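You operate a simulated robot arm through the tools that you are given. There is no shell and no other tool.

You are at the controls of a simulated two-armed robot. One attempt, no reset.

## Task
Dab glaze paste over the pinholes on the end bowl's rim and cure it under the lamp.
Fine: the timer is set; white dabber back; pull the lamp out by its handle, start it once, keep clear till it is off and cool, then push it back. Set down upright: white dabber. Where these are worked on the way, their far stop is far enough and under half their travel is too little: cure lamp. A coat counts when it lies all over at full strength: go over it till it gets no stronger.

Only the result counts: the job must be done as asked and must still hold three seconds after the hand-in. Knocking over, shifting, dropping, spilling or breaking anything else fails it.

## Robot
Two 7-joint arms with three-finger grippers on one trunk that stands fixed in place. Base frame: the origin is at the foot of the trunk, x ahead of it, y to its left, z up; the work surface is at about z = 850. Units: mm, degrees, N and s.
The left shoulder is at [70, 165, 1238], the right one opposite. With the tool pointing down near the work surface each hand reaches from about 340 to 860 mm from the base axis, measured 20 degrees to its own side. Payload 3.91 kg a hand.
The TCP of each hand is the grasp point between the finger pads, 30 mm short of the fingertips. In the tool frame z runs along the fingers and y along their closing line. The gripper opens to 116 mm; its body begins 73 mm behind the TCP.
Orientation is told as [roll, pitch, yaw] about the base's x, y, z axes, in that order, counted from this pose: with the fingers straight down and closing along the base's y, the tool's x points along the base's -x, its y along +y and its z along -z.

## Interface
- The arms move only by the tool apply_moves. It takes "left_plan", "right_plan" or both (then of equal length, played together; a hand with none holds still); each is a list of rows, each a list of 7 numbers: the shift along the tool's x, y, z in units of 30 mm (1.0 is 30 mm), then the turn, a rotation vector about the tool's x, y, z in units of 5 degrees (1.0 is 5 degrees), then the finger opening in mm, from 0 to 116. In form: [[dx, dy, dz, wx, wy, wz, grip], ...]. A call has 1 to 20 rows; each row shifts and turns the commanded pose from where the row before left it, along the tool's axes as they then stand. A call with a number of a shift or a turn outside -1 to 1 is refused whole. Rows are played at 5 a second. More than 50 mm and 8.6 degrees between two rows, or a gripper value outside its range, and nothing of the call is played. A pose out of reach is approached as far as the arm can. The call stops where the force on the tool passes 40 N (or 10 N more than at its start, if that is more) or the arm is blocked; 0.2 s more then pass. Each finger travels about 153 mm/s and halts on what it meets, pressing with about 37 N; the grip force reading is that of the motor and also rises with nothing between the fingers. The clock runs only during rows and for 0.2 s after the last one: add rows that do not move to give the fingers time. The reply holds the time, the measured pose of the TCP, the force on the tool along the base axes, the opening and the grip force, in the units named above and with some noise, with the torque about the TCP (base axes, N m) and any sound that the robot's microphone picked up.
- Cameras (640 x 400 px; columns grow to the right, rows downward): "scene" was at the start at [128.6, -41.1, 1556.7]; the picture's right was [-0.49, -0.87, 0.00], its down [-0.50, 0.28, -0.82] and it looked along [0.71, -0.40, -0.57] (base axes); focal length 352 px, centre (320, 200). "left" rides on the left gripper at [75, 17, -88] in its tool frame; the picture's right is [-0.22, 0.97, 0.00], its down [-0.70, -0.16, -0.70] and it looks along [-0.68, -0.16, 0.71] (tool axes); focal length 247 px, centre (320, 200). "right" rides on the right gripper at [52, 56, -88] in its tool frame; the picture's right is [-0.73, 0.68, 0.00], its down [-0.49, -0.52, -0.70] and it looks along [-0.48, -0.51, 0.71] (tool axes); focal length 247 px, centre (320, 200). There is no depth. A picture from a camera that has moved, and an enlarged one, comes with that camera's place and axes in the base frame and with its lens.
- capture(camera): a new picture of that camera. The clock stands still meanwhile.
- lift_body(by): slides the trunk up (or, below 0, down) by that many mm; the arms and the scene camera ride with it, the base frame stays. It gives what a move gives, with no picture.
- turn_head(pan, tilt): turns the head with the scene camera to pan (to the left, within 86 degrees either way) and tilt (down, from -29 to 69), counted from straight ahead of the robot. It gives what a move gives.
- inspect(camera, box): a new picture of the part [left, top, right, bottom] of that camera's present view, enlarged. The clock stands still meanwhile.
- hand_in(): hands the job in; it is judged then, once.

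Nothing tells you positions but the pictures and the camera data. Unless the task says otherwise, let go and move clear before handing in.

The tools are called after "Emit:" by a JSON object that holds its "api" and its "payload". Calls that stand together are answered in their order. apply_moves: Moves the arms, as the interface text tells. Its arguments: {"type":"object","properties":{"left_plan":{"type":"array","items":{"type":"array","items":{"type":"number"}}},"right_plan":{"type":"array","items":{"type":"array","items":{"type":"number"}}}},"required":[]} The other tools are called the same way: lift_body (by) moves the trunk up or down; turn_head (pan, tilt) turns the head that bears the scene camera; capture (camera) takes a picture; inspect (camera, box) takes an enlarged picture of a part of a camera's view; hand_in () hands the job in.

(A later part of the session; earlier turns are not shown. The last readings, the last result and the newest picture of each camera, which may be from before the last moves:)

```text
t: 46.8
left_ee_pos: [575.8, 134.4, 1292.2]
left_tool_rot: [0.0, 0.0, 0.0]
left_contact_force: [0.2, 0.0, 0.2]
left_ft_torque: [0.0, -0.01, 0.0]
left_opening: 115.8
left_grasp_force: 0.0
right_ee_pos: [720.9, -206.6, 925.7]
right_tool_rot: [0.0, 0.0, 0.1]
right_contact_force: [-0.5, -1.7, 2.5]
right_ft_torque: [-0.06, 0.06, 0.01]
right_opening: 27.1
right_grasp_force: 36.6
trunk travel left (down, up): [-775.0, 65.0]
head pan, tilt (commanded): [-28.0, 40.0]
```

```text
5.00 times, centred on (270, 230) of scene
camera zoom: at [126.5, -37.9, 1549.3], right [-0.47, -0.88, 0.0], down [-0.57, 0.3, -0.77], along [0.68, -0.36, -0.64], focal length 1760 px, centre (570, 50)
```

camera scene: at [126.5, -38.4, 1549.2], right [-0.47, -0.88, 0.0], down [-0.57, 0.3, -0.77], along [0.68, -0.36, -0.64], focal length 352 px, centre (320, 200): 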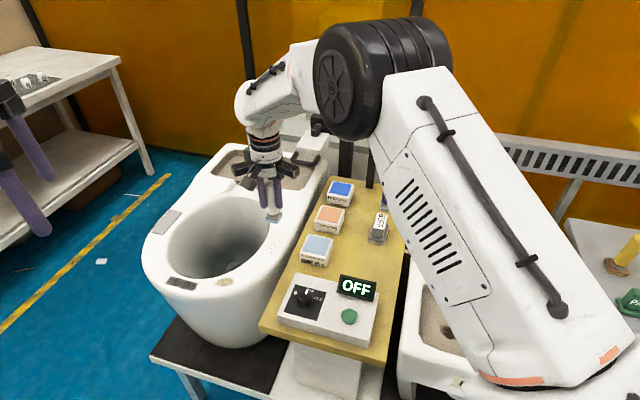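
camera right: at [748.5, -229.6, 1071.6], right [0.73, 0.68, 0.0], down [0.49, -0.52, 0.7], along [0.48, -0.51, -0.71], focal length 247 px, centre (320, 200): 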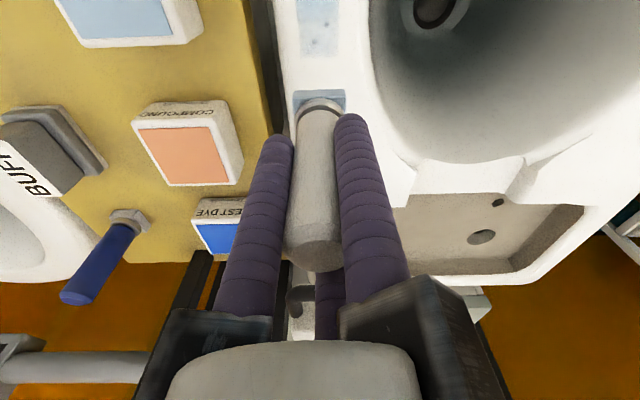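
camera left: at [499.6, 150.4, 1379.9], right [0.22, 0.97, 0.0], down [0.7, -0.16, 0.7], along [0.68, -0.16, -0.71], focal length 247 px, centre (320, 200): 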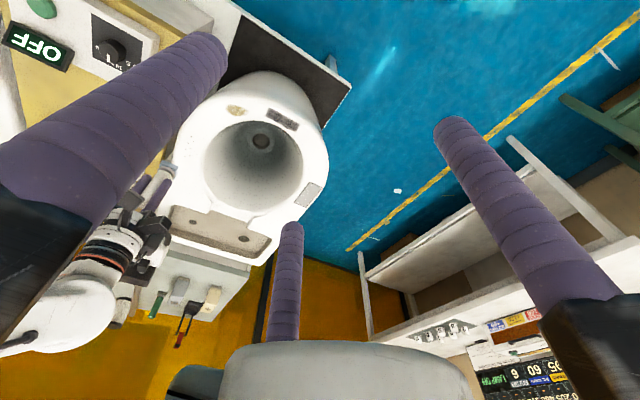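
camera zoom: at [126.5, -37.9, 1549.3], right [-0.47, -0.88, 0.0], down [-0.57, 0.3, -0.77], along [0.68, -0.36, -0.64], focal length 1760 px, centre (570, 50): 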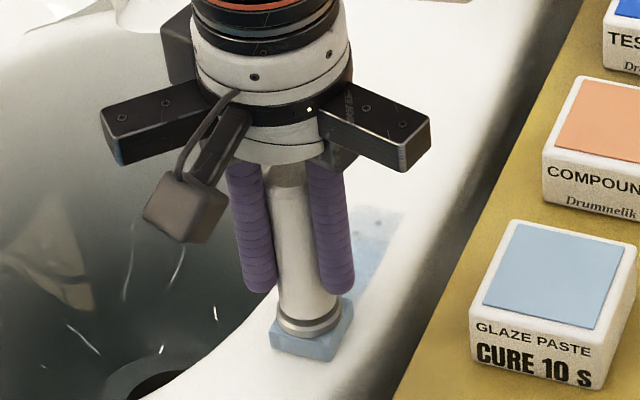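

Touching at about 4 N. Now the long stroke following the rim's rise.

Emit:
{"api": "apply_moves", "payload": {"right_plan": [[-0.05, -0.05, 0.012, 0, 0, 0, 10], [-0.1, -0.1, 0, 0, 0, 0, 10], [-0.1, -0.1, 0, 0, 0, 0, 10], [-0.1, -0.1, 0, 0, 0, 0, 10], [-0.1, -0.1, 0, 0, 0, 0, 10], [-0.1, -0.1, 0, 0, 0, 0, 10], [-0.1, -0.1, -0.003, 0, 0, 0, 10], [-0.1, -0.1, -0.003, 0, 0, 0, 10], [-0.1, -0.1, -0.003, 0, 0, 0, 10], [-0.1, -0.1, -0.006, 0, 0, 0, 10], [-0.1, -0.1, -0.006, 0, 0, 0, 10], [-0.1, -0.1, -0.006, 0, 0, 0, 10], [-0.1, -0.1, -0.008, 0, 0, 0, 10], [-0.1, -0.1, -0.01, 0, 0, 0, 10]]}}

Emit:
{"api": "apply_moves", "payload": {"right_plan": [[-0.1, -0.1, -0.014, 0, 0, 0, 10], [-0.1, -0.1, -0.014, 0, 0, 0, 10], [-0.1, -0.1, -0.016, 0, 0, 0, 10], [-0.1, -0.1, -0.016, 0, 0, 0, 10], [-0.1, -0.1, -0.018, 0, 0, 0, 10], [-0.1, -0.1, -0.018, 0, 0, 0, 10], [-0.1, -0.1, -0.018, 0, 0, 0, 10], [-0.1, -0.1, -0.018, 0, 0, 0, 10], [0, 0, 0, 0, 0, 0, 10]]}}

Emit:
{"api": "inspect", "payload": {"camera": "right", "box": [260, 0, 380, 130]}}

Emit:
{"api": "inspect", "payload": {"camera": "scene", "box": [230, 190, 310, 270]}}

```text
t: 49.8
left_ee_pos: [574.4, 135.7, 1293.3]
left_tool_rot: [-0.1, -0.1, 0.0]
left_contact_force: [0.5, 0.6, -0.8]
left_ft_torque: [-0.02, -0.01, 0.0]
left_opening: 116.1
left_grasp_force: 0.1
right_ee_pos: [761.1, -245.8, 927.0]
right_tool_rot: [0.1, 0.0, 0.0]
right_contact_force: [-2.6, 3.6, 8.5]
right_ft_torque: [0.06, 0.27, -0.05]
right_opening: 27.2
right_grasp_force: 37.5
trunk travel left (down, up): [-775.0, 65.0]
head pan, tilt (commanded): [-28.0, 40.0]
```

```text
t: 51.8
left_ee_pos: [574.5, 135.5, 1293.6]
left_tool_rot: [0.1, -0.1, 0.1]
left_contact_force: [0.1, 0.1, 0.1]
left_ft_torque: [-0.01, -0.01, -0.01]
left_opening: 116.0
left_grasp_force: 0.1
right_ee_pos: [784.9, -270.8, 930.8]
right_tool_rot: [0.1, -0.1, 0.1]
right_contact_force: [-2.6, 3.4, 8.2]
right_ft_torque: [0.05, 0.25, -0.05]
right_opening: 27.2
right_grasp_force: 37.6
trunk travel left (down, up): [-775.0, 65.0]
head pan, tilt (commanded): [-28.0, 40.0]
```

```text
3.08 times, centred on (320, 65) of right
camera zoom: at [732.1, -212.2, 1018.1], right [0.73, 0.68, 0.0], down [0.49, -0.52, 0.7], along [0.48, -0.51, -0.71], focal length 760 px, centre (320, 615)
```

zoom: 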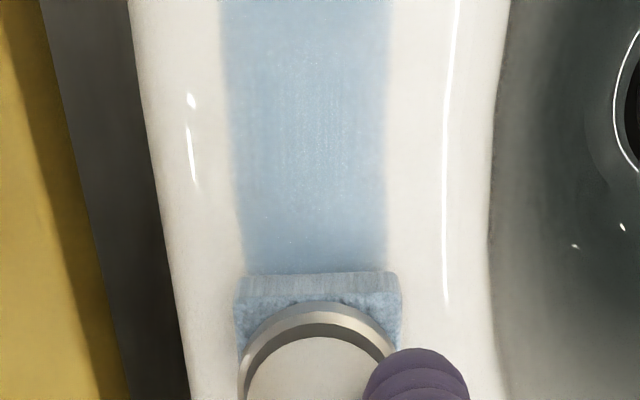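

```text
5.00 times, centred on (270, 230) of scene
camera zoom: at [125.2, -36.8, 1549.3], right [-0.47, -0.88, 0.0], down [-0.57, 0.3, -0.77], along [0.68, -0.36, -0.64], focal length 1760 px, centre (570, 50)
```

zoom: 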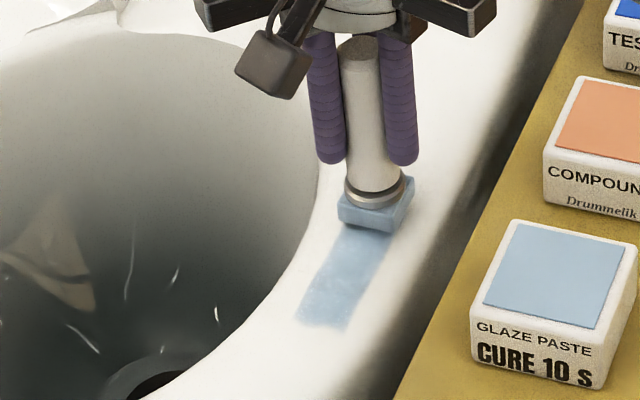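

All the holes are now covered and the strip is clearly bluer. I'll make a return stroke, shifted about 4 mm toward the bench side to widen the coat.

Emit:
{"api": "apply_moves", "payload": {"right_plan": [[0.094, -0.094, 0, 0, 0, 0, 10], [0.1, 0.1, 0.018, 0, 0, 0, 10], [0.1, 0.1, 0.018, 0, 0, 0, 10], [0.1, 0.1, 0.018, 0, 0, 0, 10], [0.1, 0.1, 0.018, 0, 0, 0, 10], [0.1, 0.1, 0.016, 0, 0, 0, 10], [0.1, 0.1, 0.016, 0, 0, 0, 10], [0.1, 0.1, 0.014, 0, 0, 0, 10], [0.1, 0.1, 0.014, 0, 0, 0, 10], [0.1, 0.1, 0.01, 0, 0, 0, 10], [0.1, 0.1, 0.008, 0, 0, 0, 10], [0.1, 0.1, 0.006, 0, 0, 0, 10], [0.1, 0.1, 0.006, 0, 0, 0, 10]]}}

Emit:
{"api": "apply_moves", "payload": {"right_plan": [[0.1, 0.1, 0.006, 0, 0, 0, 10], [0.1, 0.1, 0.003, 0, 0, 0, 10], [0.1, 0.1, 0.003, 0, 0, 0, 10], [0.1, 0.1, 0.003, 0, 0, 0, 10], [0.1, 0.1, 0, 0, 0, 0, 10], [0.1, 0.1, 0, 0, 0, 0, 10], [0.1, 0.1, 0, 0, 0, 0, 10], [0.1, 0.1, 0, 0, 0, 0, 10], [0.1, 0.1, 0, 0, 0, 0, 10], [0, 0, 0, 0, 0, 0, 10]]}}

Emit:
{"api": "inspect", "payload": {"camera": "scene", "box": [230, 190, 310, 270]}}

```text
t: 54.6
left_ee_pos: [574.7, 135.0, 1292.8]
left_tool_rot: [0.1, -0.1, 0.0]
left_contact_force: [-0.1, 0.2, 0.6]
left_ft_torque: [0.03, -0.02, 0.03]
left_opening: 116.0
left_grasp_force: 0.0
right_ee_pos: [746.6, -236.1, 925.8]
right_tool_rot: [0.0, 0.1, 0.0]
right_contact_force: [2.5, -2.0, 12.0]
right_ft_torque: [-0.58, -0.15, 0.05]
right_opening: 27.6
right_grasp_force: 37.4
trunk travel left (down, up): [-775.0, 65.0]
head pan, tilt (commanded): [-28.0, 40.0]
```

```text
t: 56.8
left_ee_pos: [574.7, 135.1, 1293.3]
left_tool_rot: [-0.1, 0.0, 0.0]
left_contact_force: [-0.3, -1.0, -0.7]
left_ft_torque: [-0.02, -0.02, -0.05]
left_opening: 115.9
left_grasp_force: 0.2
right_ee_pos: [719.8, -209.2, 925.2]
right_tool_rot: [-0.1, 0.0, 0.0]
right_contact_force: [3.5, -3.0, 9.0]
right_ft_torque: [-0.1, -0.1, -0.02]
right_opening: 27.4
right_grasp_force: 36.6
trunk travel left (down, up): [-775.0, 65.0]
head pan, tilt (commanded): [-28.0, 40.0]
```

```text
5.00 times, centred on (270, 230) of scene
camera zoom: at [126.0, -38.0, 1549.2], right [-0.47, -0.88, 0.0], down [-0.57, 0.3, -0.77], along [0.68, -0.36, -0.64], focal length 1760 px, centre (570, 50)
```

zoom: 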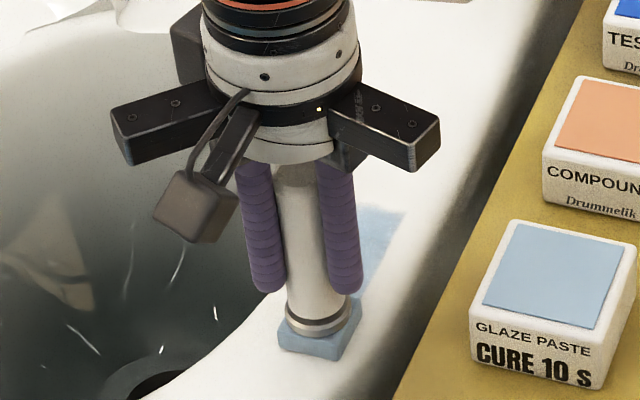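

I'll lift, reload at the pot and look at the strip in the clear.

Emit:
{"api": "apply_moves", "payload": {"right_plan": [[0, 0, -0.6, 0, 0, 0, 10], [0, 0, -0.9, 0, 0, 0, 10], [0, 0, -0.9, 0, 0, 0, 10], [0.476, -0.881, 0, 0, 0, 0, 10], [0.476, -0.881, 0, 0, 0, 0, 10], [0.476, -0.881, 0, 0, 0, 0, 10], [0.476, -0.881, 0, 0, 0, 0, 10], [0, 0, 0.5, 0, 0, 0, 10], [0, 0, 0.4, 0, 0, 0, 10], [0, 0, 0.1, 0, 0, 0, 10], [0, 0, 0.03, 0, 0, 0, 10], [0, 0, 0, 0, 0, 0, 10], [0, 0, 0, 0, 0, 0, 10], [0, 0, 0, 0, 0, 0, 10]]}}

Emit:
{"api": "inspect", "payload": {"camera": "scene", "box": [240, 200, 310, 262]}}

Emit:
{"api": "capture", "payload": {"camera": "right"}}

Emit:
{"api": "inspect", "payload": {"camera": "right", "box": [400, 20, 520, 160]}}

```text
t: 59.8
left_ee_pos: [574.9, 134.5, 1293.1]
left_tool_rot: [-0.1, 0.1, 0.1]
left_contact_force: [-0.3, 0.2, -0.6]
left_ft_torque: [-0.01, 0.02, 0.02]
left_opening: 115.9
left_grasp_force: 0.1
right_ee_pos: [663.6, -315.8, 967.1]
right_tool_rot: [0.0, -0.1, 0.0]
right_contact_force: [3.1, -2.1, 11.1]
right_ft_torque: [-0.03, 0.01, -0.03]
right_opening: 27.3
right_grasp_force: 37.2
trunk travel left (down, up): [-775.0, 65.0]
head pan, tilt (commanded): [-28.0, 40.0]
```

```text
6.45 times, centred on (275, 231) of scene
camera zoom: at [125.9, -37.6, 1549.3], right [-0.47, -0.88, 0.0], down [-0.57, 0.3, -0.77], along [0.68, -0.36, -0.64], focal length 2270 px, centre (610, 0)
```

zoom: 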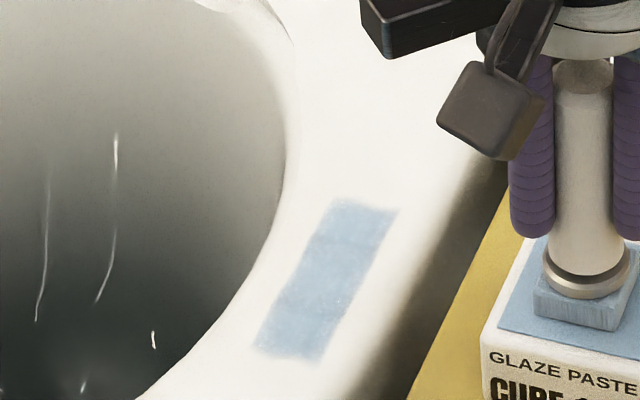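

```text
taken
camera right: at [610.1, -258.2, 1053.8], right [0.73, 0.68, 0.0], down [0.48, -0.52, 0.7], along [0.48, -0.51, -0.71], focal length 247 px, centre (320, 200)
```

right: 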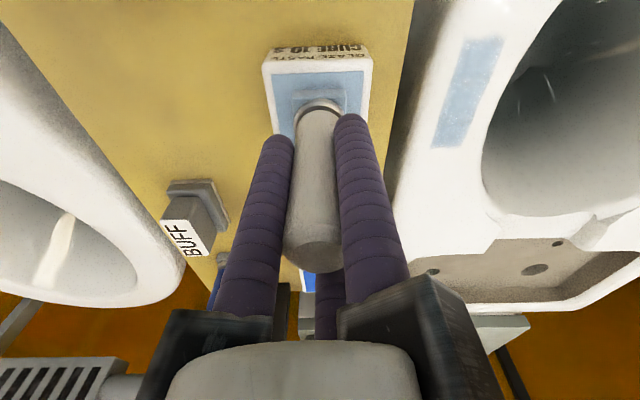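

```text
2.86 times, centred on (460, 90) of right
camera zoom: at [610.1, -258.2, 1053.8], right [0.73, 0.68, 0.0], down [0.48, -0.52, 0.7], along [0.48, -0.51, -0.71], focal length 706 px, centre (-80, 514)
```

zoom: 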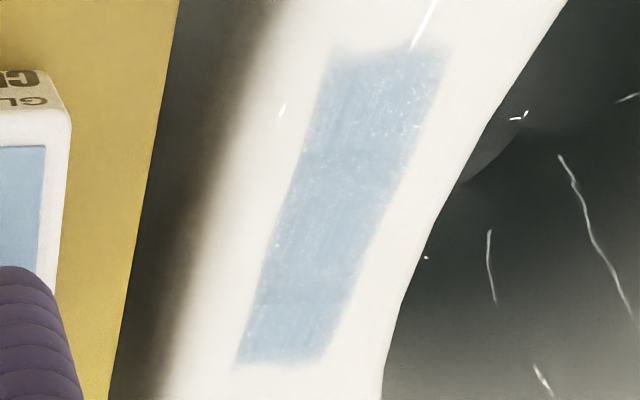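

The coat now reads as a patch of about 88×30 mm with the holes hidden. I'll do another pair of passes shifted toward the bowl side, with the freshly loaded pad.

Emit:
{"api": "apply_moves", "payload": {"right_plan": [[0, 0, -0.5, 0, 0, 0, 10], [0, 0, -1, 0, 0, 0, 10], [-0.493, 0.958, 0, 0, 0, 0, 10], [-0.493, 0.958, 0, 0, 0, 0, 10], [-0.493, 0.958, 0, 0, 0, 0, 10], [-0.493, 0.958, 0, 0, 0, 0, 10], [0, 0, 0.9, 0, 0, 0, 10], [0, 0, 0.9, 0, 0, 0, 10], [0, 0, 0.9, 0, 0, 0, 10], [0, 0, 0.12, 0, 0, 0, 10], [0, 0, 0.04, 0, 0, 0, 10], [0, 0, 0, 0, 0, 0, 10]]}}

```text
t: 62.4
left_ee_pos: [574.5, 134.9, 1291.9]
left_tool_rot: [0.0, 0.1, 0.1]
left_contact_force: [-0.1, 0.1, 0.2]
left_ft_torque: [0.06, 0.0, 0.0]
left_opening: 115.8
left_grasp_force: 0.0
right_ee_pos: [722.1, -201.6, 925.3]
right_tool_rot: [0.0, -0.1, -0.1]
right_contact_force: [-0.5, -1.2, 1.0]
right_ft_torque: [0.01, 0.03, 0.02]
right_opening: 27.1
right_grasp_force: 37.5
trunk travel left (down, up): [-775.0, 65.0]
head pan, tilt (commanded): [-28.0, 40.0]
```

Emit:
{"api": "apply_moves", "payload": {"right_plan": [[-0.1, -0.1, 0.02, 0, 0, 0, 10], [-0.1, -0.1, 0, 0, 0, 0, 10], [-0.1, -0.1, 0, 0, 0, 0, 10], [-0.1, -0.1, 0, 0, 0, 0, 10], [-0.1, -0.1, 0, 0, 0, 0, 10], [-0.1, -0.1, 0, 0, 0, 0, 10], [-0.1, -0.1, -0.003, 0, 0, 0, 10], [-0.1, -0.1, -0.003, 0, 0, 0, 10], [-0.1, -0.1, -0.003, 0, 0, 0, 10], [-0.1, -0.1, -0.006, 0, 0, 0, 10], [-0.1, -0.1, -0.006, 0, 0, 0, 10], [-0.1, -0.1, -0.006, 0, 0, 0, 10], [-0.1, -0.1, -0.008, 0, 0, 0, 10], [-0.1, -0.1, -0.01, 0, 0, 0, 10]]}}

Emit:
{"api": "apply_moves", "payload": {"right_plan": [[-0.1, -0.1, -0.014, 0, 0, 0, 10], [-0.1, -0.1, -0.014, 0, 0, 0, 10], [-0.1, -0.1, -0.016, 0, 0, 0, 10], [-0.1, -0.1, -0.016, 0, 0, 0, 10], [-0.1, -0.1, -0.018, 0, 0, 0, 10], [-0.1, -0.1, -0.018, 0, 0, 0, 10], [-0.1, -0.1, -0.018, 0, 0, 0, 10], [-0.1, -0.1, -0.018, 0, 0, 0, 10], [-0.1, -0.1, -0.018, 0, 0, 0, 10], [0, 0, 0, 0, 0, 0, 10]]}}

Emit:
{"api": "inspect", "payload": {"camera": "right", "box": [260, 0, 380, 130]}}

Emit:
{"api": "inspect", "payload": {"camera": "scene", "box": [230, 190, 310, 270]}}

```text
t: 65.4
left_ee_pos: [574.1, 136.1, 1292.6]
left_tool_rot: [0.0, 0.0, 0.0]
left_contact_force: [-0.4, 0.7, -0.4]
left_ft_torque: [-0.02, 0.01, -0.01]
left_opening: 115.8
left_grasp_force: 0.1
right_ee_pos: [762.0, -243.3, 926.5]
right_tool_rot: [0.0, 0.0, 0.0]
right_contact_force: [-1.8, 3.5, 5.7]
right_ft_torque: [0.08, 0.16, -0.05]
right_opening: 27.3
right_grasp_force: 36.5
trunk travel left (down, up): [-775.0, 65.0]
head pan, tilt (commanded): [-28.0, 40.0]
```

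```text
t: 67.6
left_ee_pos: [574.7, 134.4, 1292.9]
left_tool_rot: [0.0, -0.1, -0.2]
left_contact_force: [0.3, 0.2, -0.1]
left_ft_torque: [-0.04, 0.01, -0.02]
left_opening: 116.1
left_grasp_force: 0.1
right_ee_pos: [790.4, -268.7, 931.0]
right_tool_rot: [0.1, 0.0, -0.1]
right_contact_force: [-3.4, 3.0, 3.9]
right_ft_torque: [0.05, 0.15, -0.04]
right_opening: 27.3
right_grasp_force: 36.7
trunk travel left (down, up): [-775.0, 65.0]
head pan, tilt (commanded): [-28.0, 40.0]
```

```text
3.08 times, centred on (320, 65) of right
camera zoom: at [737.7, -211.9, 1017.9], right [0.73, 0.68, 0.0], down [0.49, -0.52, 0.7], along [0.48, -0.51, -0.71], focal length 760 px, centre (320, 615)
```

zoom: 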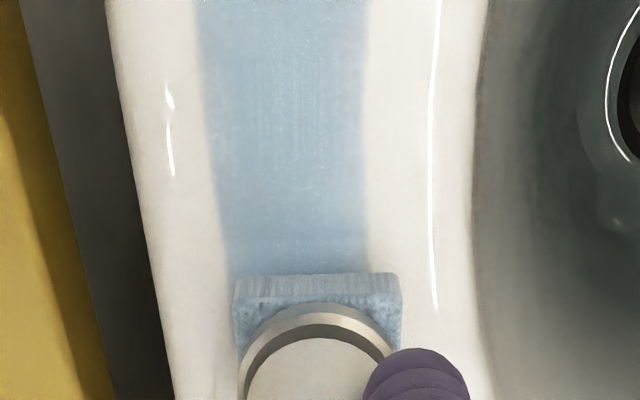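

```text
5.00 times, centred on (270, 230) of scene
camera zoom: at [125.8, -37.1, 1549.2], right [-0.47, -0.88, 0.0], down [-0.57, 0.3, -0.77], along [0.68, -0.36, -0.64], focal length 1760 px, centre (570, 50)
```

zoom: 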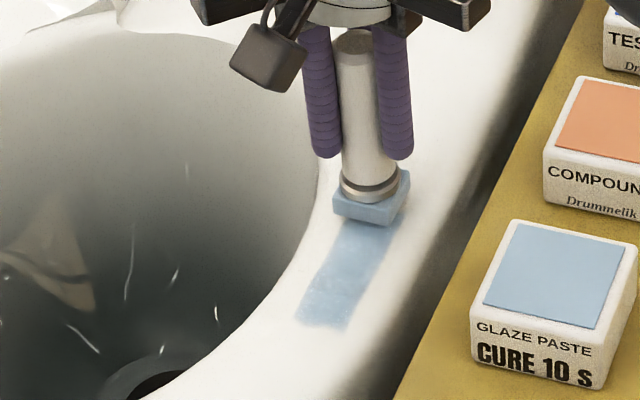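

Good. I'll return along the bench-side edge of the patch with slightly more pressure.

Emit:
{"api": "apply_moves", "payload": {"right_plan": [[0.189, -0.189, 0.012, 0, 0, 0, 10], [0.1, 0.1, 0.018, 0, 0, 0, 10], [0.1, 0.1, 0.018, 0, 0, 0, 10], [0.1, 0.1, 0.018, 0, 0, 0, 10], [0.1, 0.1, 0.018, 0, 0, 0, 10], [0.1, 0.1, 0.018, 0, 0, 0, 10], [0.1, 0.1, 0.016, 0, 0, 0, 10], [0.1, 0.1, 0.016, 0, 0, 0, 10], [0.1, 0.1, 0.014, 0, 0, 0, 10], [0.1, 0.1, 0.014, 0, 0, 0, 10], [0.1, 0.1, 0.01, 0, 0, 0, 10], [0.1, 0.1, 0.008, 0, 0, 0, 10], [0.1, 0.1, 0.006, 0, 0, 0, 10], [0.1, 0.1, 0.006, 0, 0, 0, 10]]}}

Emit:
{"api": "apply_moves", "payload": {"right_plan": [[0.1, 0.1, 0.006, 0, 0, 0, 10], [0.1, 0.1, 0.003, 0, 0, 0, 10], [0.1, 0.1, 0.003, 0, 0, 0, 10], [0.1, 0.1, 0.003, 0, 0, 0, 10], [0.1, 0.1, 0, 0, 0, 0, 10], [0.1, 0.1, 0, 0, 0, 0, 10], [0.1, 0.1, 0, 0, 0, 0, 10], [0.1, 0.1, 0, 0, 0, 0, 10], [0.1, 0.1, 0, 0, 0, 0, 10], [0.1, 0.1, 0, 0, 0, 0, 10], [0, 0, 0, 0, 0, 0, 10]]}}

Emit:
{"api": "apply_moves", "payload": {"right_plan": [[0, 0, -0.6, 0, 0, 0, 10], [0, 0, -0.9, 0, 0, 0, 10], [0, 0, -0.9, 0, 0, 0, 10], [0.49, -0.91, 0, 0, 0, 0, 10], [0.49, -0.91, 0, 0, 0, 0, 10], [0.49, -0.91, 0, 0, 0, 0, 10], [0.49, -0.91, 0, 0, 0, 0, 10], [0, 0, 0, 0, 0, 0, 10]]}}

Emit:
{"api": "inspect", "payload": {"camera": "scene", "box": [240, 200, 310, 262]}}

Emit:
{"api": "capture", "payload": {"camera": "right"}}

Emit:
{"api": "inspect", "payload": {"camera": "right", "box": [390, 10, 510, 150]}}

```text
t: 70.6
left_ee_pos: [574.0, 135.1, 1293.9]
left_tool_rot: [-0.1, -0.1, 0.0]
left_contact_force: [-1.1, 0.9, -0.4]
left_ft_torque: [0.01, 0.0, -0.02]
left_opening: 115.9
left_grasp_force: 0.0
right_ee_pos: [746.0, -235.7, 925.4]
right_tool_rot: [0.1, 0.0, -0.1]
right_contact_force: [3.3, -3.5, 15.3]
right_ft_torque: [-0.66, -0.27, 0.1]
right_opening: 27.5
right_grasp_force: 37.1
trunk travel left (down, up): [-775.0, 65.0]
head pan, tilt (commanded): [-28.0, 40.0]
```

```text
t: 73.0
left_ee_pos: [574.3, 134.6, 1292.7]
left_tool_rot: [0.1, -0.1, 0.0]
left_contact_force: [-0.6, -0.2, -0.1]
left_ft_torque: [0.03, 0.0, -0.02]
left_opening: 115.8
left_grasp_force: 0.0
right_ee_pos: [716.5, -206.5, 923.9]
right_tool_rot: [0.0, 0.0, 0.0]
right_contact_force: [4.3, -5.2, 14.6]
right_ft_torque: [-0.2, -0.12, 0.02]
right_opening: 27.5
right_grasp_force: 37.2
trunk travel left (down, up): [-775.0, 65.0]
head pan, tilt (commanded): [-28.0, 40.0]
```

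```text
t: 74.8
left_ee_pos: [576.4, 135.0, 1292.2]
left_tool_rot: [0.0, 0.1, 0.1]
left_contact_force: [-0.1, 0.4, -0.7]
left_ft_torque: [-0.02, 0.02, 0.01]
left_opening: 116.0
left_grasp_force: 0.1
right_ee_pos: [657.1, -314.9, 995.4]
right_tool_rot: [0.0, 0.0, -0.1]
right_contact_force: [0.1, 0.2, -1.7]
right_ft_torque: [-0.01, -0.01, -0.02]
right_opening: 27.1
right_grasp_force: 37.5
trunk travel left (down, up): [-775.0, 65.0]
head pan, tilt (commanded): [-28.0, 40.0]
```

```text
6.45 times, centred on (275, 231) of scene
camera zoom: at [127.4, -37.2, 1549.1], right [-0.47, -0.88, 0.0], down [-0.57, 0.3, -0.77], along [0.68, -0.36, -0.64], focal length 2270 px, centre (610, 0)
```

zoom: 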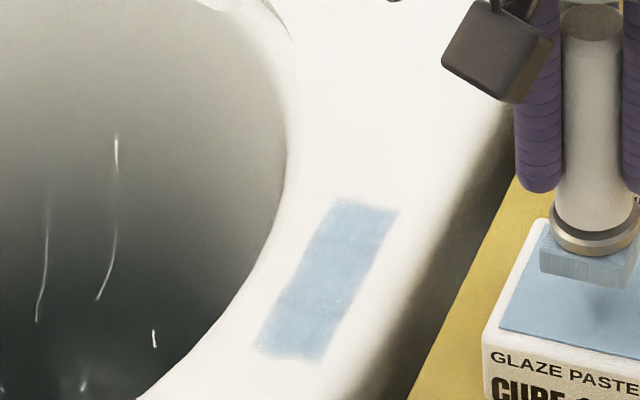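

```text
taken
camera right: at [604.4, -257.9, 1082.8], right [0.73, 0.68, 0.0], down [0.49, -0.52, 0.7], along [0.48, -0.51, -0.71], focal length 247 px, centre (320, 200)
```

right: 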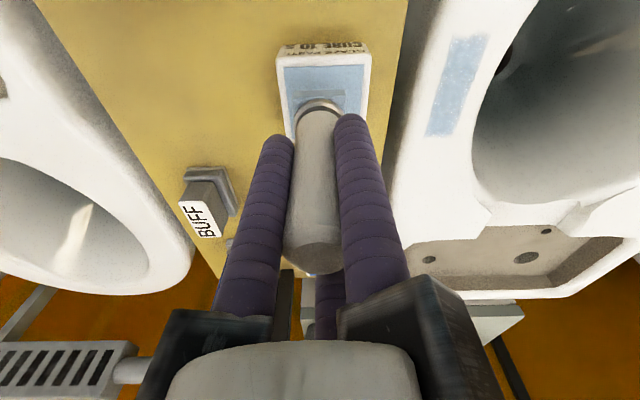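

```text
2.86 times, centred on (450, 80) of right
camera zoom: at [604.4, -257.9, 1082.8], right [0.73, 0.68, 0.0], down [0.49, -0.52, 0.7], along [0.48, -0.51, -0.71], focal length 706 px, centre (-51, 543)
```

zoom: 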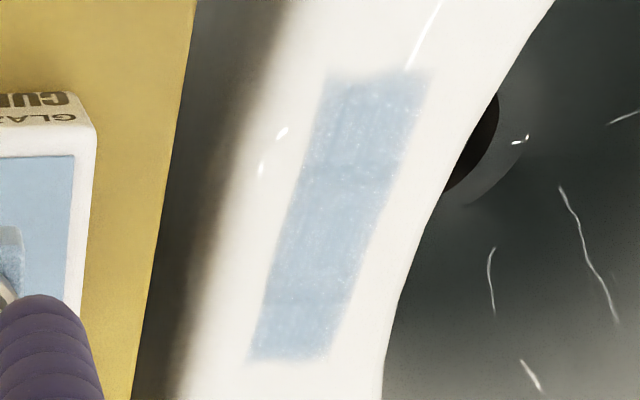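

The coat looks more even now. One more reload and pair of passes to confirm it gets no stronger.

Emit:
{"api": "apply_moves", "payload": {"right_plan": [[-0.177, 0, 0.4, 0, 0, 0, 10], [0, 0, 0.45, 0, 0, 0, 10], [0, 0, 0.1, 0, 0, 0, 10], [0, 0, 0.057, 0, 0, 0, 10], [0, 0, 0, 0, 0, 0, 10], [0, 0, 0, 0, 0, 0, 10], [0, 0, 0, 0, 0, 0, 10], [0, 0, -0.5, 0, 0, 0, 10], [0, 0, -1, 0, 0, 0, 10], [-0.493, 0.95, 0, 0, 0, 0, 10], [-0.493, 0.95, 0, 0, 0, 0, 10], [-0.493, 0.95, 0, 0, 0, 0, 10], [-0.493, 0.95, 0, 0, 0, 0, 10], [0, 0, 0.9, 0, 0, 0, 10], [0, 0, 0.9, 0, 0, 0, 10], [0, 0, 0.9, 0, 0, 0, 10], [0, 0, 0.12, 0, 0, 0, 10], [0, 0, 0.045, 0, 0, 0, 10], [0, 0, 0, 0, 0, 0, 10]]}}

Emit:
{"api": "apply_moves", "payload": {"right_plan": [[-0.1, -0.1, 0.025, 0, 0, 0, 10], [-0.1, -0.1, 0, 0, 0, 0, 10], [-0.1, -0.1, 0, 0, 0, 0, 10], [-0.1, -0.1, 0, 0, 0, 0, 10], [-0.1, -0.1, 0, 0, 0, 0, 10], [-0.1, -0.1, 0, 0, 0, 0, 10], [-0.1, -0.1, -0.003, 0, 0, 0, 10], [-0.1, -0.1, -0.003, 0, 0, 0, 10], [-0.1, -0.1, -0.003, 0, 0, 0, 10], [-0.1, -0.1, -0.006, 0, 0, 0, 10], [-0.1, -0.1, -0.006, 0, 0, 0, 10], [-0.1, -0.1, -0.006, 0, 0, 0, 10], [-0.1, -0.1, -0.008, 0, 0, 0, 10], [-0.1, -0.1, -0.01, 0, 0, 0, 10]]}}

Emit:
{"api": "apply_moves", "payload": {"right_plan": [[-0.1, -0.1, -0.014, 0, 0, 0, 10], [-0.1, -0.1, -0.014, 0, 0, 0, 10], [-0.1, -0.1, -0.016, 0, 0, 0, 10], [-0.1, -0.1, -0.016, 0, 0, 0, 10], [-0.1, -0.1, -0.018, 0, 0, 0, 10], [-0.1, -0.1, -0.018, 0, 0, 0, 10], [-0.1, -0.1, -0.018, 0, 0, 0, 10], [-0.1, -0.1, -0.018, 0, 0, 0, 10], [-0.1, -0.1, -0.018, 0, 0, 0, 10], [0, 0, 0, 0, 0, 0, 10]]}}

Emit:
{"api": "inspect", "payload": {"camera": "right", "box": [260, 0, 380, 130]}}

```text
t: 78.8
left_ee_pos: [576.2, 134.7, 1292.9]
left_tool_rot: [0.0, -0.1, -0.1]
left_contact_force: [0.7, -0.5, -0.2]
left_ft_torque: [-0.02, 0.02, 0.0]
left_opening: 116.0
left_grasp_force: 0.1
right_ee_pos: [721.6, -201.9, 925.1]
right_tool_rot: [0.0, 0.0, 0.0]
right_contact_force: [-0.5, -0.5, 0.4]
right_ft_torque: [0.0, 0.05, 0.05]
right_opening: 27.4
right_grasp_force: 36.7
trunk travel left (down, up): [-775.0, 65.0]
head pan, tilt (commanded): [-28.0, 40.0]
```

```text
t: 81.8
left_ee_pos: [574.3, 135.7, 1292.5]
left_tool_rot: [0.0, 0.0, 0.0]
left_contact_force: [-0.4, -0.4, 0.7]
left_ft_torque: [0.0, -0.01, 0.03]
left_opening: 116.0
left_grasp_force: 0.0
right_ee_pos: [762.6, -243.3, 926.9]
right_tool_rot: [0.0, 0.0, 0.1]
right_contact_force: [-1.1, 1.7, 4.6]
right_ft_torque: [0.05, 0.17, -0.02]
right_opening: 27.3
right_grasp_force: 37.0
trunk travel left (down, up): [-775.0, 65.0]
head pan, tilt (commanded): [-28.0, 40.0]
```

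```text
t: 84.0
left_ee_pos: [575.9, 135.7, 1292.7]
left_tool_rot: [0.0, 0.1, 0.0]
left_contact_force: [0.2, 0.7, 0.8]
left_ft_torque: [-0.02, -0.03, -0.02]
left_opening: 116.1
left_grasp_force: 0.0
right_ee_pos: [791.7, -270.4, 929.7]
right_tool_rot: [-0.1, 0.0, 0.0]
right_contact_force: [-2.5, 2.0, 3.5]
right_ft_torque: [0.02, 0.14, -0.02]
right_opening: 27.2
right_grasp_force: 37.1
trunk travel left (down, up): [-775.0, 65.0]
head pan, tilt (commanded): [-28.0, 40.0]
```

```text
3.08 times, centred on (320, 65) of right
camera zoom: at [737.8, -213.5, 1017.7], right [0.73, 0.68, 0.0], down [0.49, -0.52, 0.7], along [0.48, -0.51, -0.71], focal length 760 px, centre (320, 615)
```

zoom: 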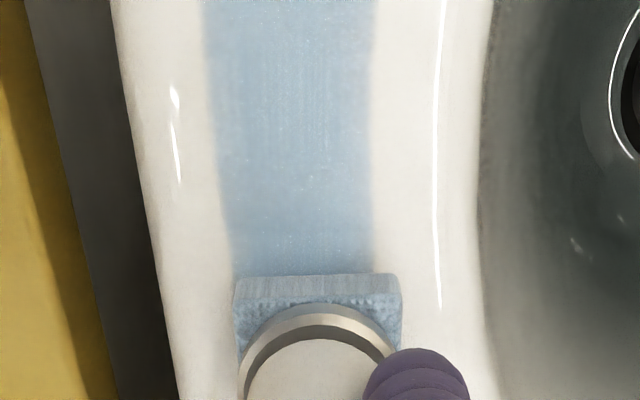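

Emit:
{"api": "apply_moves", "payload": {"right_plan": [[0.14, -0.14, 0.015, 0, 0, 0, 10], [0.1, 0.1, 0.018, 0, 0, 0, 10], [0.1, 0.1, 0.018, 0, 0, 0, 10], [0.1, 0.1, 0.018, 0, 0, 0, 10], [0.1, 0.1, 0.018, 0, 0, 0, 10], [0.1, 0.1, 0.018, 0, 0, 0, 10], [0.1, 0.1, 0.016, 0, 0, 0, 10], [0.1, 0.1, 0.016, 0, 0, 0, 10], [0.1, 0.1, 0.014, 0, 0, 0, 10], [0.1, 0.1, 0.014, 0, 0, 0, 10], [0.1, 0.1, 0.01, 0, 0, 0, 10], [0.1, 0.1, 0.008, 0, 0, 0, 10], [0.1, 0.1, 0.006, 0, 0, 0, 10], [0.1, 0.1, 0.006, 0, 0, 0, 10]]}}

Emit:
{"api": "apply_moves", "payload": {"right_plan": [[0.1, 0.1, 0.006, 0, 0, 0, 10], [0.1, 0.1, 0.003, 0, 0, 0, 10], [0.1, 0.1, 0.003, 0, 0, 0, 10], [0.1, 0.1, 0.003, 0, 0, 0, 10], [0.1, 0.1, 0, 0, 0, 0, 10], [0.1, 0.1, 0, 0, 0, 0, 10], [0.1, 0.1, 0, 0, 0, 0, 10], [0.1, 0.1, 0, 0, 0, 0, 10], [0.1, 0.1, 0, 0, 0, 0, 10], [0.1, 0.1, 0, 0, 0, 0, 10], [0, 0, 0, 0, 0, 0, 10]]}}

Emit:
{"api": "apply_moves", "payload": {"right_plan": [[0, 0, -0.6, 0, 0, 0, 10], [0, 0, -0.9, 0, 0, 0, 10], [0, 0, -0.9, 0, 0, 0, 10], [0.49, -0.91, 0, 0, 0, 0, 10], [0.49, -0.91, 0, 0, 0, 0, 10], [0.49, -0.91, 0, 0, 0, 0, 10], [0.49, -0.91, 0, 0, 0, 0, 10], [0, 0, 0, 0, 0, 0, 10]]}}

Emit:
{"api": "inspect", "payload": {"camera": "scene", "box": [240, 200, 310, 262]}}

Emit:
{"api": "inspect", "payload": {"camera": "right", "box": [390, 10, 510, 150]}}

```text
t: 87.0
left_ee_pos: [573.4, 135.1, 1293.2]
left_tool_rot: [0.0, -0.1, 0.0]
left_contact_force: [0.0, 0.5, 0.7]
left_ft_torque: [0.02, -0.01, 0.02]
left_opening: 116.1
left_grasp_force: 0.1
right_ee_pos: [746.4, -236.5, 925.5]
right_tool_rot: [0.0, 0.1, -0.1]
right_contact_force: [3.0, -2.6, 12.3]
right_ft_torque: [-0.47, -0.17, 0.05]
right_opening: 27.2
right_grasp_force: 36.7
trunk travel left (down, up): [-775.0, 65.0]
head pan, tilt (commanded): [-28.0, 40.0]
```

```text
t: 89.4
left_ee_pos: [575.5, 135.7, 1292.2]
left_tool_rot: [-0.1, -0.1, 0.0]
left_contact_force: [-0.8, -0.4, 0.2]
left_ft_torque: [0.03, 0.0, -0.01]
left_opening: 116.1
left_grasp_force: 0.0
right_ee_pos: [716.1, -207.0, 923.9]
right_tool_rot: [-0.1, -0.1, 0.0]
right_contact_force: [3.7, -4.2, 11.6]
right_ft_torque: [-0.17, -0.06, 0.0]
right_opening: 27.4
right_grasp_force: 38.0
trunk travel left (down, up): [-775.0, 65.0]
head pan, tilt (commanded): [-28.0, 40.0]
```

```text
t: 91.2
left_ee_pos: [576.2, 134.9, 1293.2]
left_tool_rot: [0.0, 0.0, 0.0]
left_contact_force: [-0.7, -0.1, 0.1]
left_ft_torque: [-0.01, 0.01, -0.03]
left_opening: 115.9
left_grasp_force: 0.1
right_ee_pos: [658.8, -313.9, 995.2]
right_tool_rot: [0.0, -0.1, 0.0]
right_contact_force: [0.2, 0.8, -2.4]
right_ft_torque: [0.0, 0.0, -0.01]
right_opening: 27.2
right_grasp_force: 36.5
trunk travel left (down, up): [-775.0, 65.0]
head pan, tilt (commanded): [-28.0, 40.0]
```

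```text
6.45 times, centred on (275, 231) of scene
camera zoom: at [127.4, -37.2, 1549.1], right [-0.47, -0.88, 0.0], down [-0.57, 0.3, -0.77], along [0.68, -0.36, -0.64], focal length 2270 px, centre (610, 0)
```

zoom: 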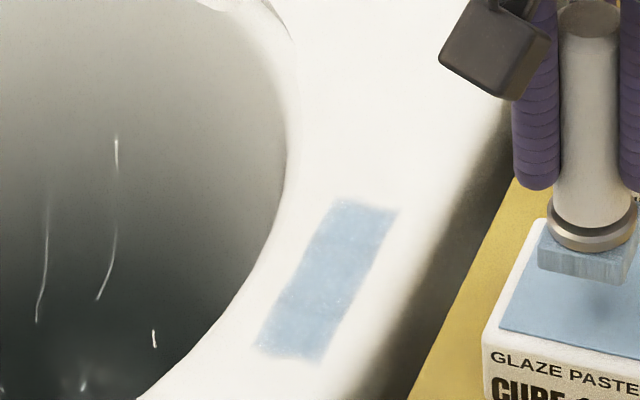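

```text
2.86 times, centred on (450, 80) of right
camera zoom: at [606.8, -258.1, 1082.1], right [0.73, 0.68, 0.0], down [0.49, -0.52, 0.7], along [0.48, -0.51, -0.71], focal length 706 px, centre (-51, 543)
```

zoom: 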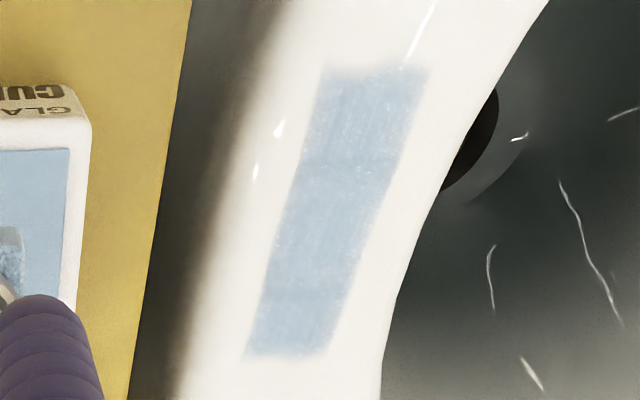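

The strength looks unchanged from the last pass. I'll zoom further for any weak spots at the ends or edges.

Emit:
{"api": "inspect", "payload": {"camera": "right", "box": [420, 20, 480, 90]}}

Emit:
{"api": "inspect", "payload": {"camera": "right", "box": [420, 80, 480, 150]}}

Emit:
{"api": "inspect", "payload": {"camera": "scene", "box": [262, 215, 300, 260]}}

```text
5.71 times, centred on (450, 55) of right
camera zoom: at [606.8, -258.1, 1082.1], right [0.73, 0.68, 0.0], down [0.49, -0.52, 0.7], along [0.48, -0.51, -0.71], focal length 1411 px, centre (-423, 1029)
```

zoom: 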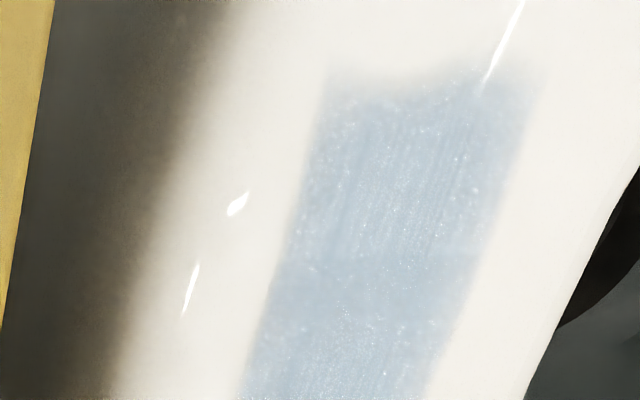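

```text
5.71 times, centred on (450, 115) of right
camera zoom: at [606.8, -258.1, 1082.1], right [0.73, 0.68, 0.0], down [0.49, -0.52, 0.7], along [0.48, -0.51, -0.71], focal length 1411 px, centre (-423, 686)
```

zoom: 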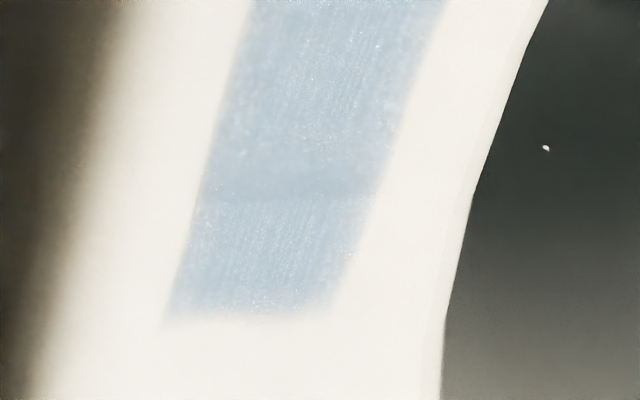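

```text
8.89 times, centred on (281, 238) of scene
camera zoom: at [127.4, -37.2, 1549.1], right [-0.47, -0.88, 0.0], down [-0.57, 0.3, -0.77], along [0.68, -0.36, -0.64], focal length 3128 px, centre (667, -133)
```

zoom: 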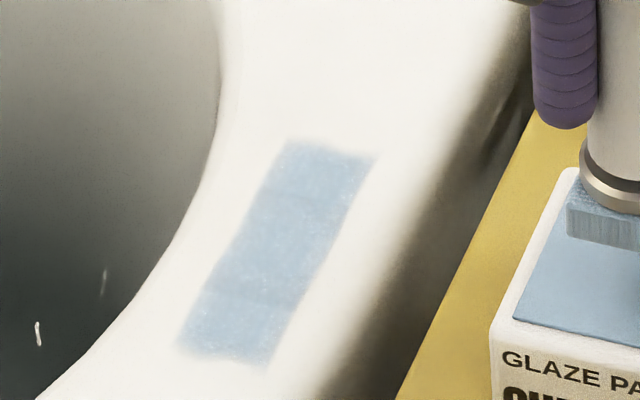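

There is very slight banding at the two ends. I'll do one more loaded cycle, biased to both long edges, to be sure of full strength all over.

Emit:
{"api": "apply_moves", "payload": {"right_plan": [[-0.127, 0, 0.4, 0, 0, 0, 10], [0, 0, 0.45, 0, 0, 0, 10], [0, 0, 0.1, 0, 0, 0, 10], [0, 0, 0.052, 0, 0, 0, 10], [0, 0, 0, 0, 0, 0, 10], [0, 0, 0, 0, 0, 0, 10], [0, 0, 0, 0, 0, 0, 10], [0, 0, -0.5, 0, 0, 0, 10], [0, 0, -1, 0, 0, 0, 10], [-0.505, 0.964, 0, 0, 0, 0, 10], [-0.505, 0.964, 0, 0, 0, 0, 10], [-0.505, 0.964, 0, 0, 0, 0, 10], [-0.505, 0.964, 0, 0, 0, 0, 10], [0, 0, 0.9, 0, 0, 0, 10], [0, 0, 0.9, 0, 0, 0, 10], [0, 0, 0.9, 0, 0, 0, 10], [0, 0, 0.12, 0, 0, 0, 10], [0, 0, 0.045, 0, 0, 0, 10], [0, 0, 0.02, 0, 0, 0, 10]]}}

Emit:
{"api": "apply_moves", "payload": {"right_plan": [[-0.1, -0.1, 0.025, 0, 0, 0, 10], [-0.1, -0.1, 0, 0, 0, 0, 10], [-0.1, -0.1, 0, 0, 0, 0, 10], [-0.1, -0.1, 0, 0, 0, 0, 10], [-0.1, -0.1, 0, 0, 0, 0, 10], [-0.1, -0.1, 0, 0, 0, 0, 10], [-0.1, -0.1, -0.003, 0, 0, 0, 10], [-0.1, -0.1, -0.003, 0, 0, 0, 10], [-0.1, -0.1, -0.003, 0, 0, 0, 10], [-0.1, -0.1, -0.006, 0, 0, 0, 10], [-0.1, -0.1, -0.006, 0, 0, 0, 10], [-0.1, -0.1, -0.006, 0, 0, 0, 10], [-0.1, -0.1, -0.008, 0, 0, 0, 10], [-0.1, -0.1, -0.01, 0, 0, 0, 10]]}}

Emit:
{"api": "apply_moves", "payload": {"right_plan": [[-0.1, -0.1, -0.014, 0, 0, 0, 10], [-0.1, -0.1, -0.014, 0, 0, 0, 10], [-0.1, -0.1, -0.014, 0, 0, 0, 10], [-0.1, -0.1, -0.014, 0, 0, 0, 10], [-0.1, -0.1, -0.016, 0, 0, 0, 10], [-0.1, -0.1, -0.016, 0, 0, 0, 10], [-0.1, -0.1, -0.016, 0, 0, 0, 10], [-0.1, -0.1, -0.018, 0, 0, 0, 10], [-0.1, -0.1, -0.018, 0, 0, 0, 10], [-0.1, -0.1, -0.018, 0, 0, 0, 10], [0, 0, 0, 0, 0, 0, 10]]}}

Emit:
{"api": "inspect", "payload": {"camera": "right", "box": [260, 0, 380, 130]}}

```text
t: 95.2
left_ee_pos: [574.9, 134.6, 1293.6]
left_tool_rot: [0.0, 0.0, 0.0]
left_contact_force: [0.3, -0.2, -0.5]
left_ft_torque: [0.05, 0.0, 0.02]
left_opening: 116.2
left_grasp_force: 0.0
right_ee_pos: [723.2, -199.2, 924.1]
right_tool_rot: [0.0, -0.1, -0.1]
right_contact_force: [-1.1, -0.8, 4.7]
right_ft_torque: [0.05, 0.14, 0.05]
right_opening: 27.1
right_grasp_force: 36.7
trunk travel left (down, up): [-775.0, 65.0]
head pan, tilt (commanded): [-28.0, 40.0]
```

```text
t: 98.2
left_ee_pos: [574.1, 135.6, 1292.2]
left_tool_rot: [0.0, -0.1, -0.1]
left_contact_force: [0.2, -0.1, -0.5]
left_ft_torque: [0.01, 0.0, -0.01]
left_opening: 116.1
left_grasp_force: 0.0
right_ee_pos: [764.5, -241.1, 926.0]
right_tool_rot: [0.0, -0.2, 0.0]
right_contact_force: [-2.1, 2.4, 8.4]
right_ft_torque: [0.05, 0.16, -0.05]
right_opening: 26.9
right_grasp_force: 36.7
trunk travel left (down, up): [-775.0, 65.0]
head pan, tilt (commanded): [-28.0, 40.0]
```

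```text
t: 100.6
left_ee_pos: [574.1, 136.2, 1293.0]
left_tool_rot: [0.0, -0.1, 0.0]
left_contact_force: [0.0, -0.7, 0.0]
left_ft_torque: [0.01, -0.02, -0.02]
left_opening: 115.7
left_grasp_force: 0.1
right_ee_pos: [794.1, -271.3, 930.4]
right_tool_rot: [0.0, 0.0, 0.0]
right_contact_force: [-3.9, 2.8, 5.4]
right_ft_torque: [0.06, 0.2, -0.1]
right_opening: 27.2
right_grasp_force: 37.2
trunk travel left (down, up): [-775.0, 65.0]
head pan, tilt (commanded): [-28.0, 40.0]
```

```text
3.08 times, centred on (320, 65) of right
camera zoom: at [742.0, -213.7, 1017.5], right [0.73, 0.68, 0.0], down [0.49, -0.52, 0.7], along [0.48, -0.51, -0.71], focal length 760 px, centre (320, 615)
```

zoom: 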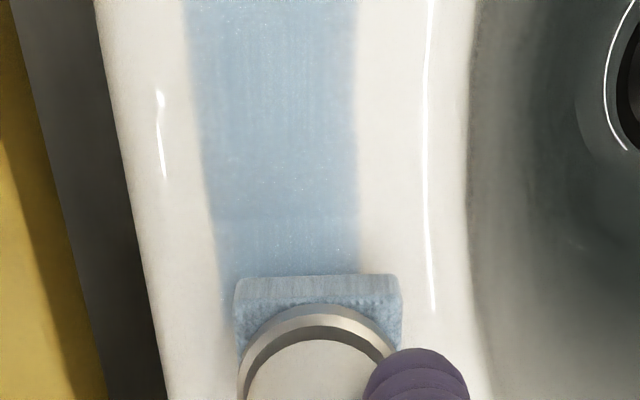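

The far end is slightly paler than the middle, so I'll go back and forth over it with more pressure.

Emit:
{"api": "apply_moves", "payload": {"right_plan": [[0.07, -0.07, 0.025, 0, 0, 0, 10], [0.1, 0.1, 0.018, 0, 0, 0, 10], [0.1, 0.1, 0.018, 0, 0, 0, 10], [0.1, 0.1, 0.018, 0, 0, 0, 10], [0.1, 0.1, 0.016, 0, 0, 0, 10], [0.1, 0.1, 0.016, 0, 0, 0, 10], [0.1, 0.1, 0.016, 0, 0, 0, 10], [0.1, 0.1, 0.014, 0, 0, 0, 10], [0.1, 0.1, 0.014, 0, 0, 0, 10], [0.07, -0.07, 0, 0, 0, 0, 10], [-0.1, -0.1, -0.014, 0, 0, 0, 10], [-0.1, -0.1, -0.014, 0, 0, 0, 10], [-0.1, -0.1, -0.016, 0, 0, 0, 10], [-0.1, -0.1, -0.016, 0, 0, 0, 10], [-0.1, -0.1, -0.016, 0, 0, 0, 10], [-0.1, -0.1, -0.018, 0, 0, 0, 10], [-0.1, -0.1, -0.018, 0, 0, 0, 10], [-0.1, -0.1, -0.018, 0, 0, 0, 10], [0, 0, 0, 0, 0, 0, 10]]}}

Emit:
{"api": "inspect", "payload": {"camera": "right", "box": [260, 0, 380, 130]}}

```text
t: 104.6
left_ee_pos: [572.8, 137.6, 1292.0]
left_tool_rot: [0.0, -0.1, 0.0]
left_contact_force: [-0.8, -0.5, 0.3]
left_ft_torque: [0.0, 0.03, 0.0]
left_opening: 116.0
left_grasp_force: 0.1
right_ee_pos: [789.0, -273.6, 929.1]
right_tool_rot: [-0.2, -0.1, 0.0]
right_contact_force: [-4.4, 5.4, 12.9]
right_ft_torque: [0.02, 0.3, -0.1]
right_opening: 27.3
right_grasp_force: 37.4
trunk travel left (down, up): [-775.0, 65.0]
head pan, tilt (commanded): [-28.0, 40.0]
```

```text
3.08 times, centred on (320, 65) of right
camera zoom: at [737.2, -217.5, 1017.3], right [0.73, 0.68, 0.0], down [0.49, -0.52, 0.7], along [0.48, -0.51, -0.71], focal length 760 px, centre (320, 615)
```

zoom: 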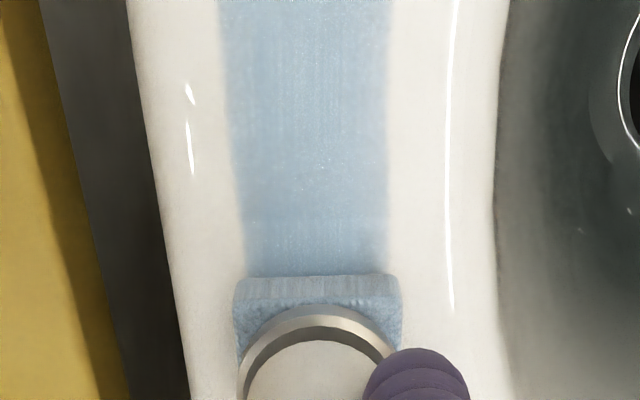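

It's more even now. I'll stroke back to the near end and work that end the same way.

Emit:
{"api": "apply_moves", "payload": {"right_plan": [[0.08, -0.08, 0, 0, 0, 0, 10], [0.1, 0.1, 0.018, 0, 0, 0, 10], [0.1, 0.1, 0.018, 0, 0, 0, 10], [0.1, 0.1, 0.018, 0, 0, 0, 10], [0.1, 0.1, 0.016, 0, 0, 0, 10], [0.1, 0.1, 0.016, 0, 0, 0, 10], [0.1, 0.1, 0.016, 0, 0, 0, 10], [0.1, 0.1, 0.014, 0, 0, 0, 10], [0.1, 0.1, 0.014, 0, 0, 0, 10], [0.1, 0.1, 0.012, 0, 0, 0, 10], [0.1, 0.1, 0.01, 0, 0, 0, 10], [0.1, 0.1, 0.006, 0, 0, 0, 10], [0.1, 0.1, 0.005, 0, 0, 0, 10], [0.1, 0.1, 0.004, 0, 0, 0, 10], [0.1, 0.1, 0.003, 0, 0, 0, 10]]}}

Emit:
{"api": "apply_moves", "payload": {"right_plan": [[0.1, 0.1, 0.003, 0, 0, 0, 10], [0.1, 0.1, 0.003, 0, 0, 0, 10], [0.1, 0.1, 0, 0, 0, 0, 10], [0.1, 0.1, 0, 0, 0, 0, 10], [0.1, 0.1, 0, 0, 0, 0, 10], [0.1, 0.1, 0, 0, 0, 0, 10], [0.1, 0.1, 0, 0, 0, 0, 10], [0.1, 0.1, 0, 0, 0, 0, 10], [0.1, 0.1, 0, 0, 0, 0, 10], [0.1, 0.1, 0, 0, 0, 0, 10], [-0.1, 0.1, 0, 0, 0, 0, 10], [-0.1, -0.1, 0, 0, 0, 0, 10], [-0.1, -0.1, 0, 0, 0, 0, 10], [-0.1, -0.1, 0, 0, 0, 0, 10], [-0.1, -0.1, 0, 0, 0, 0, 10], [-0.1, -0.1, 0, 0, 0, 0, 10], [-0.1, -0.1, 0, 0, 0, 0, 10], [-0.1, -0.1, 0, 0, 0, 0, 10], [-0.1, -0.1, 0, 0, 0, 0, 10]]}}

Emit:
{"api": "apply_moves", "payload": {"right_plan": [[-0.1, 0.1, 0, 0, 0, 0, 10], [0.1, 0.1, 0, 0, 0, 0, 10], [0.1, 0.1, 0, 0, 0, 0, 10], [0.1, 0.1, 0, 0, 0, 0, 10], [0.1, 0.1, 0, 0, 0, 0, 10], [0.1, 0.1, 0, 0, 0, 0, 10], [0.1, 0.1, 0, 0, 0, 0, 10], [0.1, 0.1, 0, 0, 0, 0, 10], [0.1, 0.1, 0, 0, 0, 0, 10], [0, 0, 0, 0, 0, 0, 10]]}}

```text
t: 107.8
left_ee_pos: [573.2, 135.8, 1293.6]
left_tool_rot: [0.1, -0.1, 0.0]
left_contact_force: [0.9, 0.2, 0.0]
left_ft_torque: [0.0, 0.0, 0.04]
left_opening: 115.8
left_grasp_force: 0.1
right_ee_pos: [745.1, -235.7, 923.4]
right_tool_rot: [0.0, -0.1, 0.1]
right_contact_force: [4.4, -3.4, 18.7]
right_ft_torque: [-0.75, -0.3, 0.11]
right_opening: 27.3
right_grasp_force: 37.2
trunk travel left (down, up): [-775.0, 65.0]
head pan, tilt (commanded): [-28.0, 40.0]
```

```text
t: 111.8
left_ee_pos: [574.9, 134.5, 1292.4]
left_tool_rot: [0.1, 0.0, 0.0]
left_contact_force: [-0.5, 0.1, -0.7]
left_ft_torque: [0.02, 0.02, 0.03]
left_opening: 115.9
left_grasp_force: 0.1
right_ee_pos: [742.3, -226.9, 923.6]
right_tool_rot: [-0.1, 0.0, 0.0]
right_contact_force: [-2.6, 0.4, 3.6]
right_ft_torque: [0.16, 0.15, -0.01]
right_opening: 27.2
right_grasp_force: 37.6
trunk travel left (down, up): [-775.0, 65.0]
head pan, tilt (commanded): [-28.0, 40.0]
```

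```text
t: 114.0
left_ee_pos: [575.2, 134.3, 1292.8]
left_tool_rot: [-0.1, 0.0, 0.0]
left_contact_force: [0.6, 0.4, 0.1]
left_ft_torque: [0.0, 0.01, -0.02]
left_opening: 115.8
left_grasp_force: 0.1
right_ee_pos: [722.1, -199.9, 924.5]
right_tool_rot: [0.0, 0.0, 0.0]
right_contact_force: [1.6, -2.4, 6.9]
right_ft_torque: [-0.06, -0.02, 0.02]
right_opening: 27.1
right_grasp_force: 37.0
trunk travel left (down, up): [-775.0, 65.0]
head pan, tilt (commanded): [-28.0, 40.0]
```

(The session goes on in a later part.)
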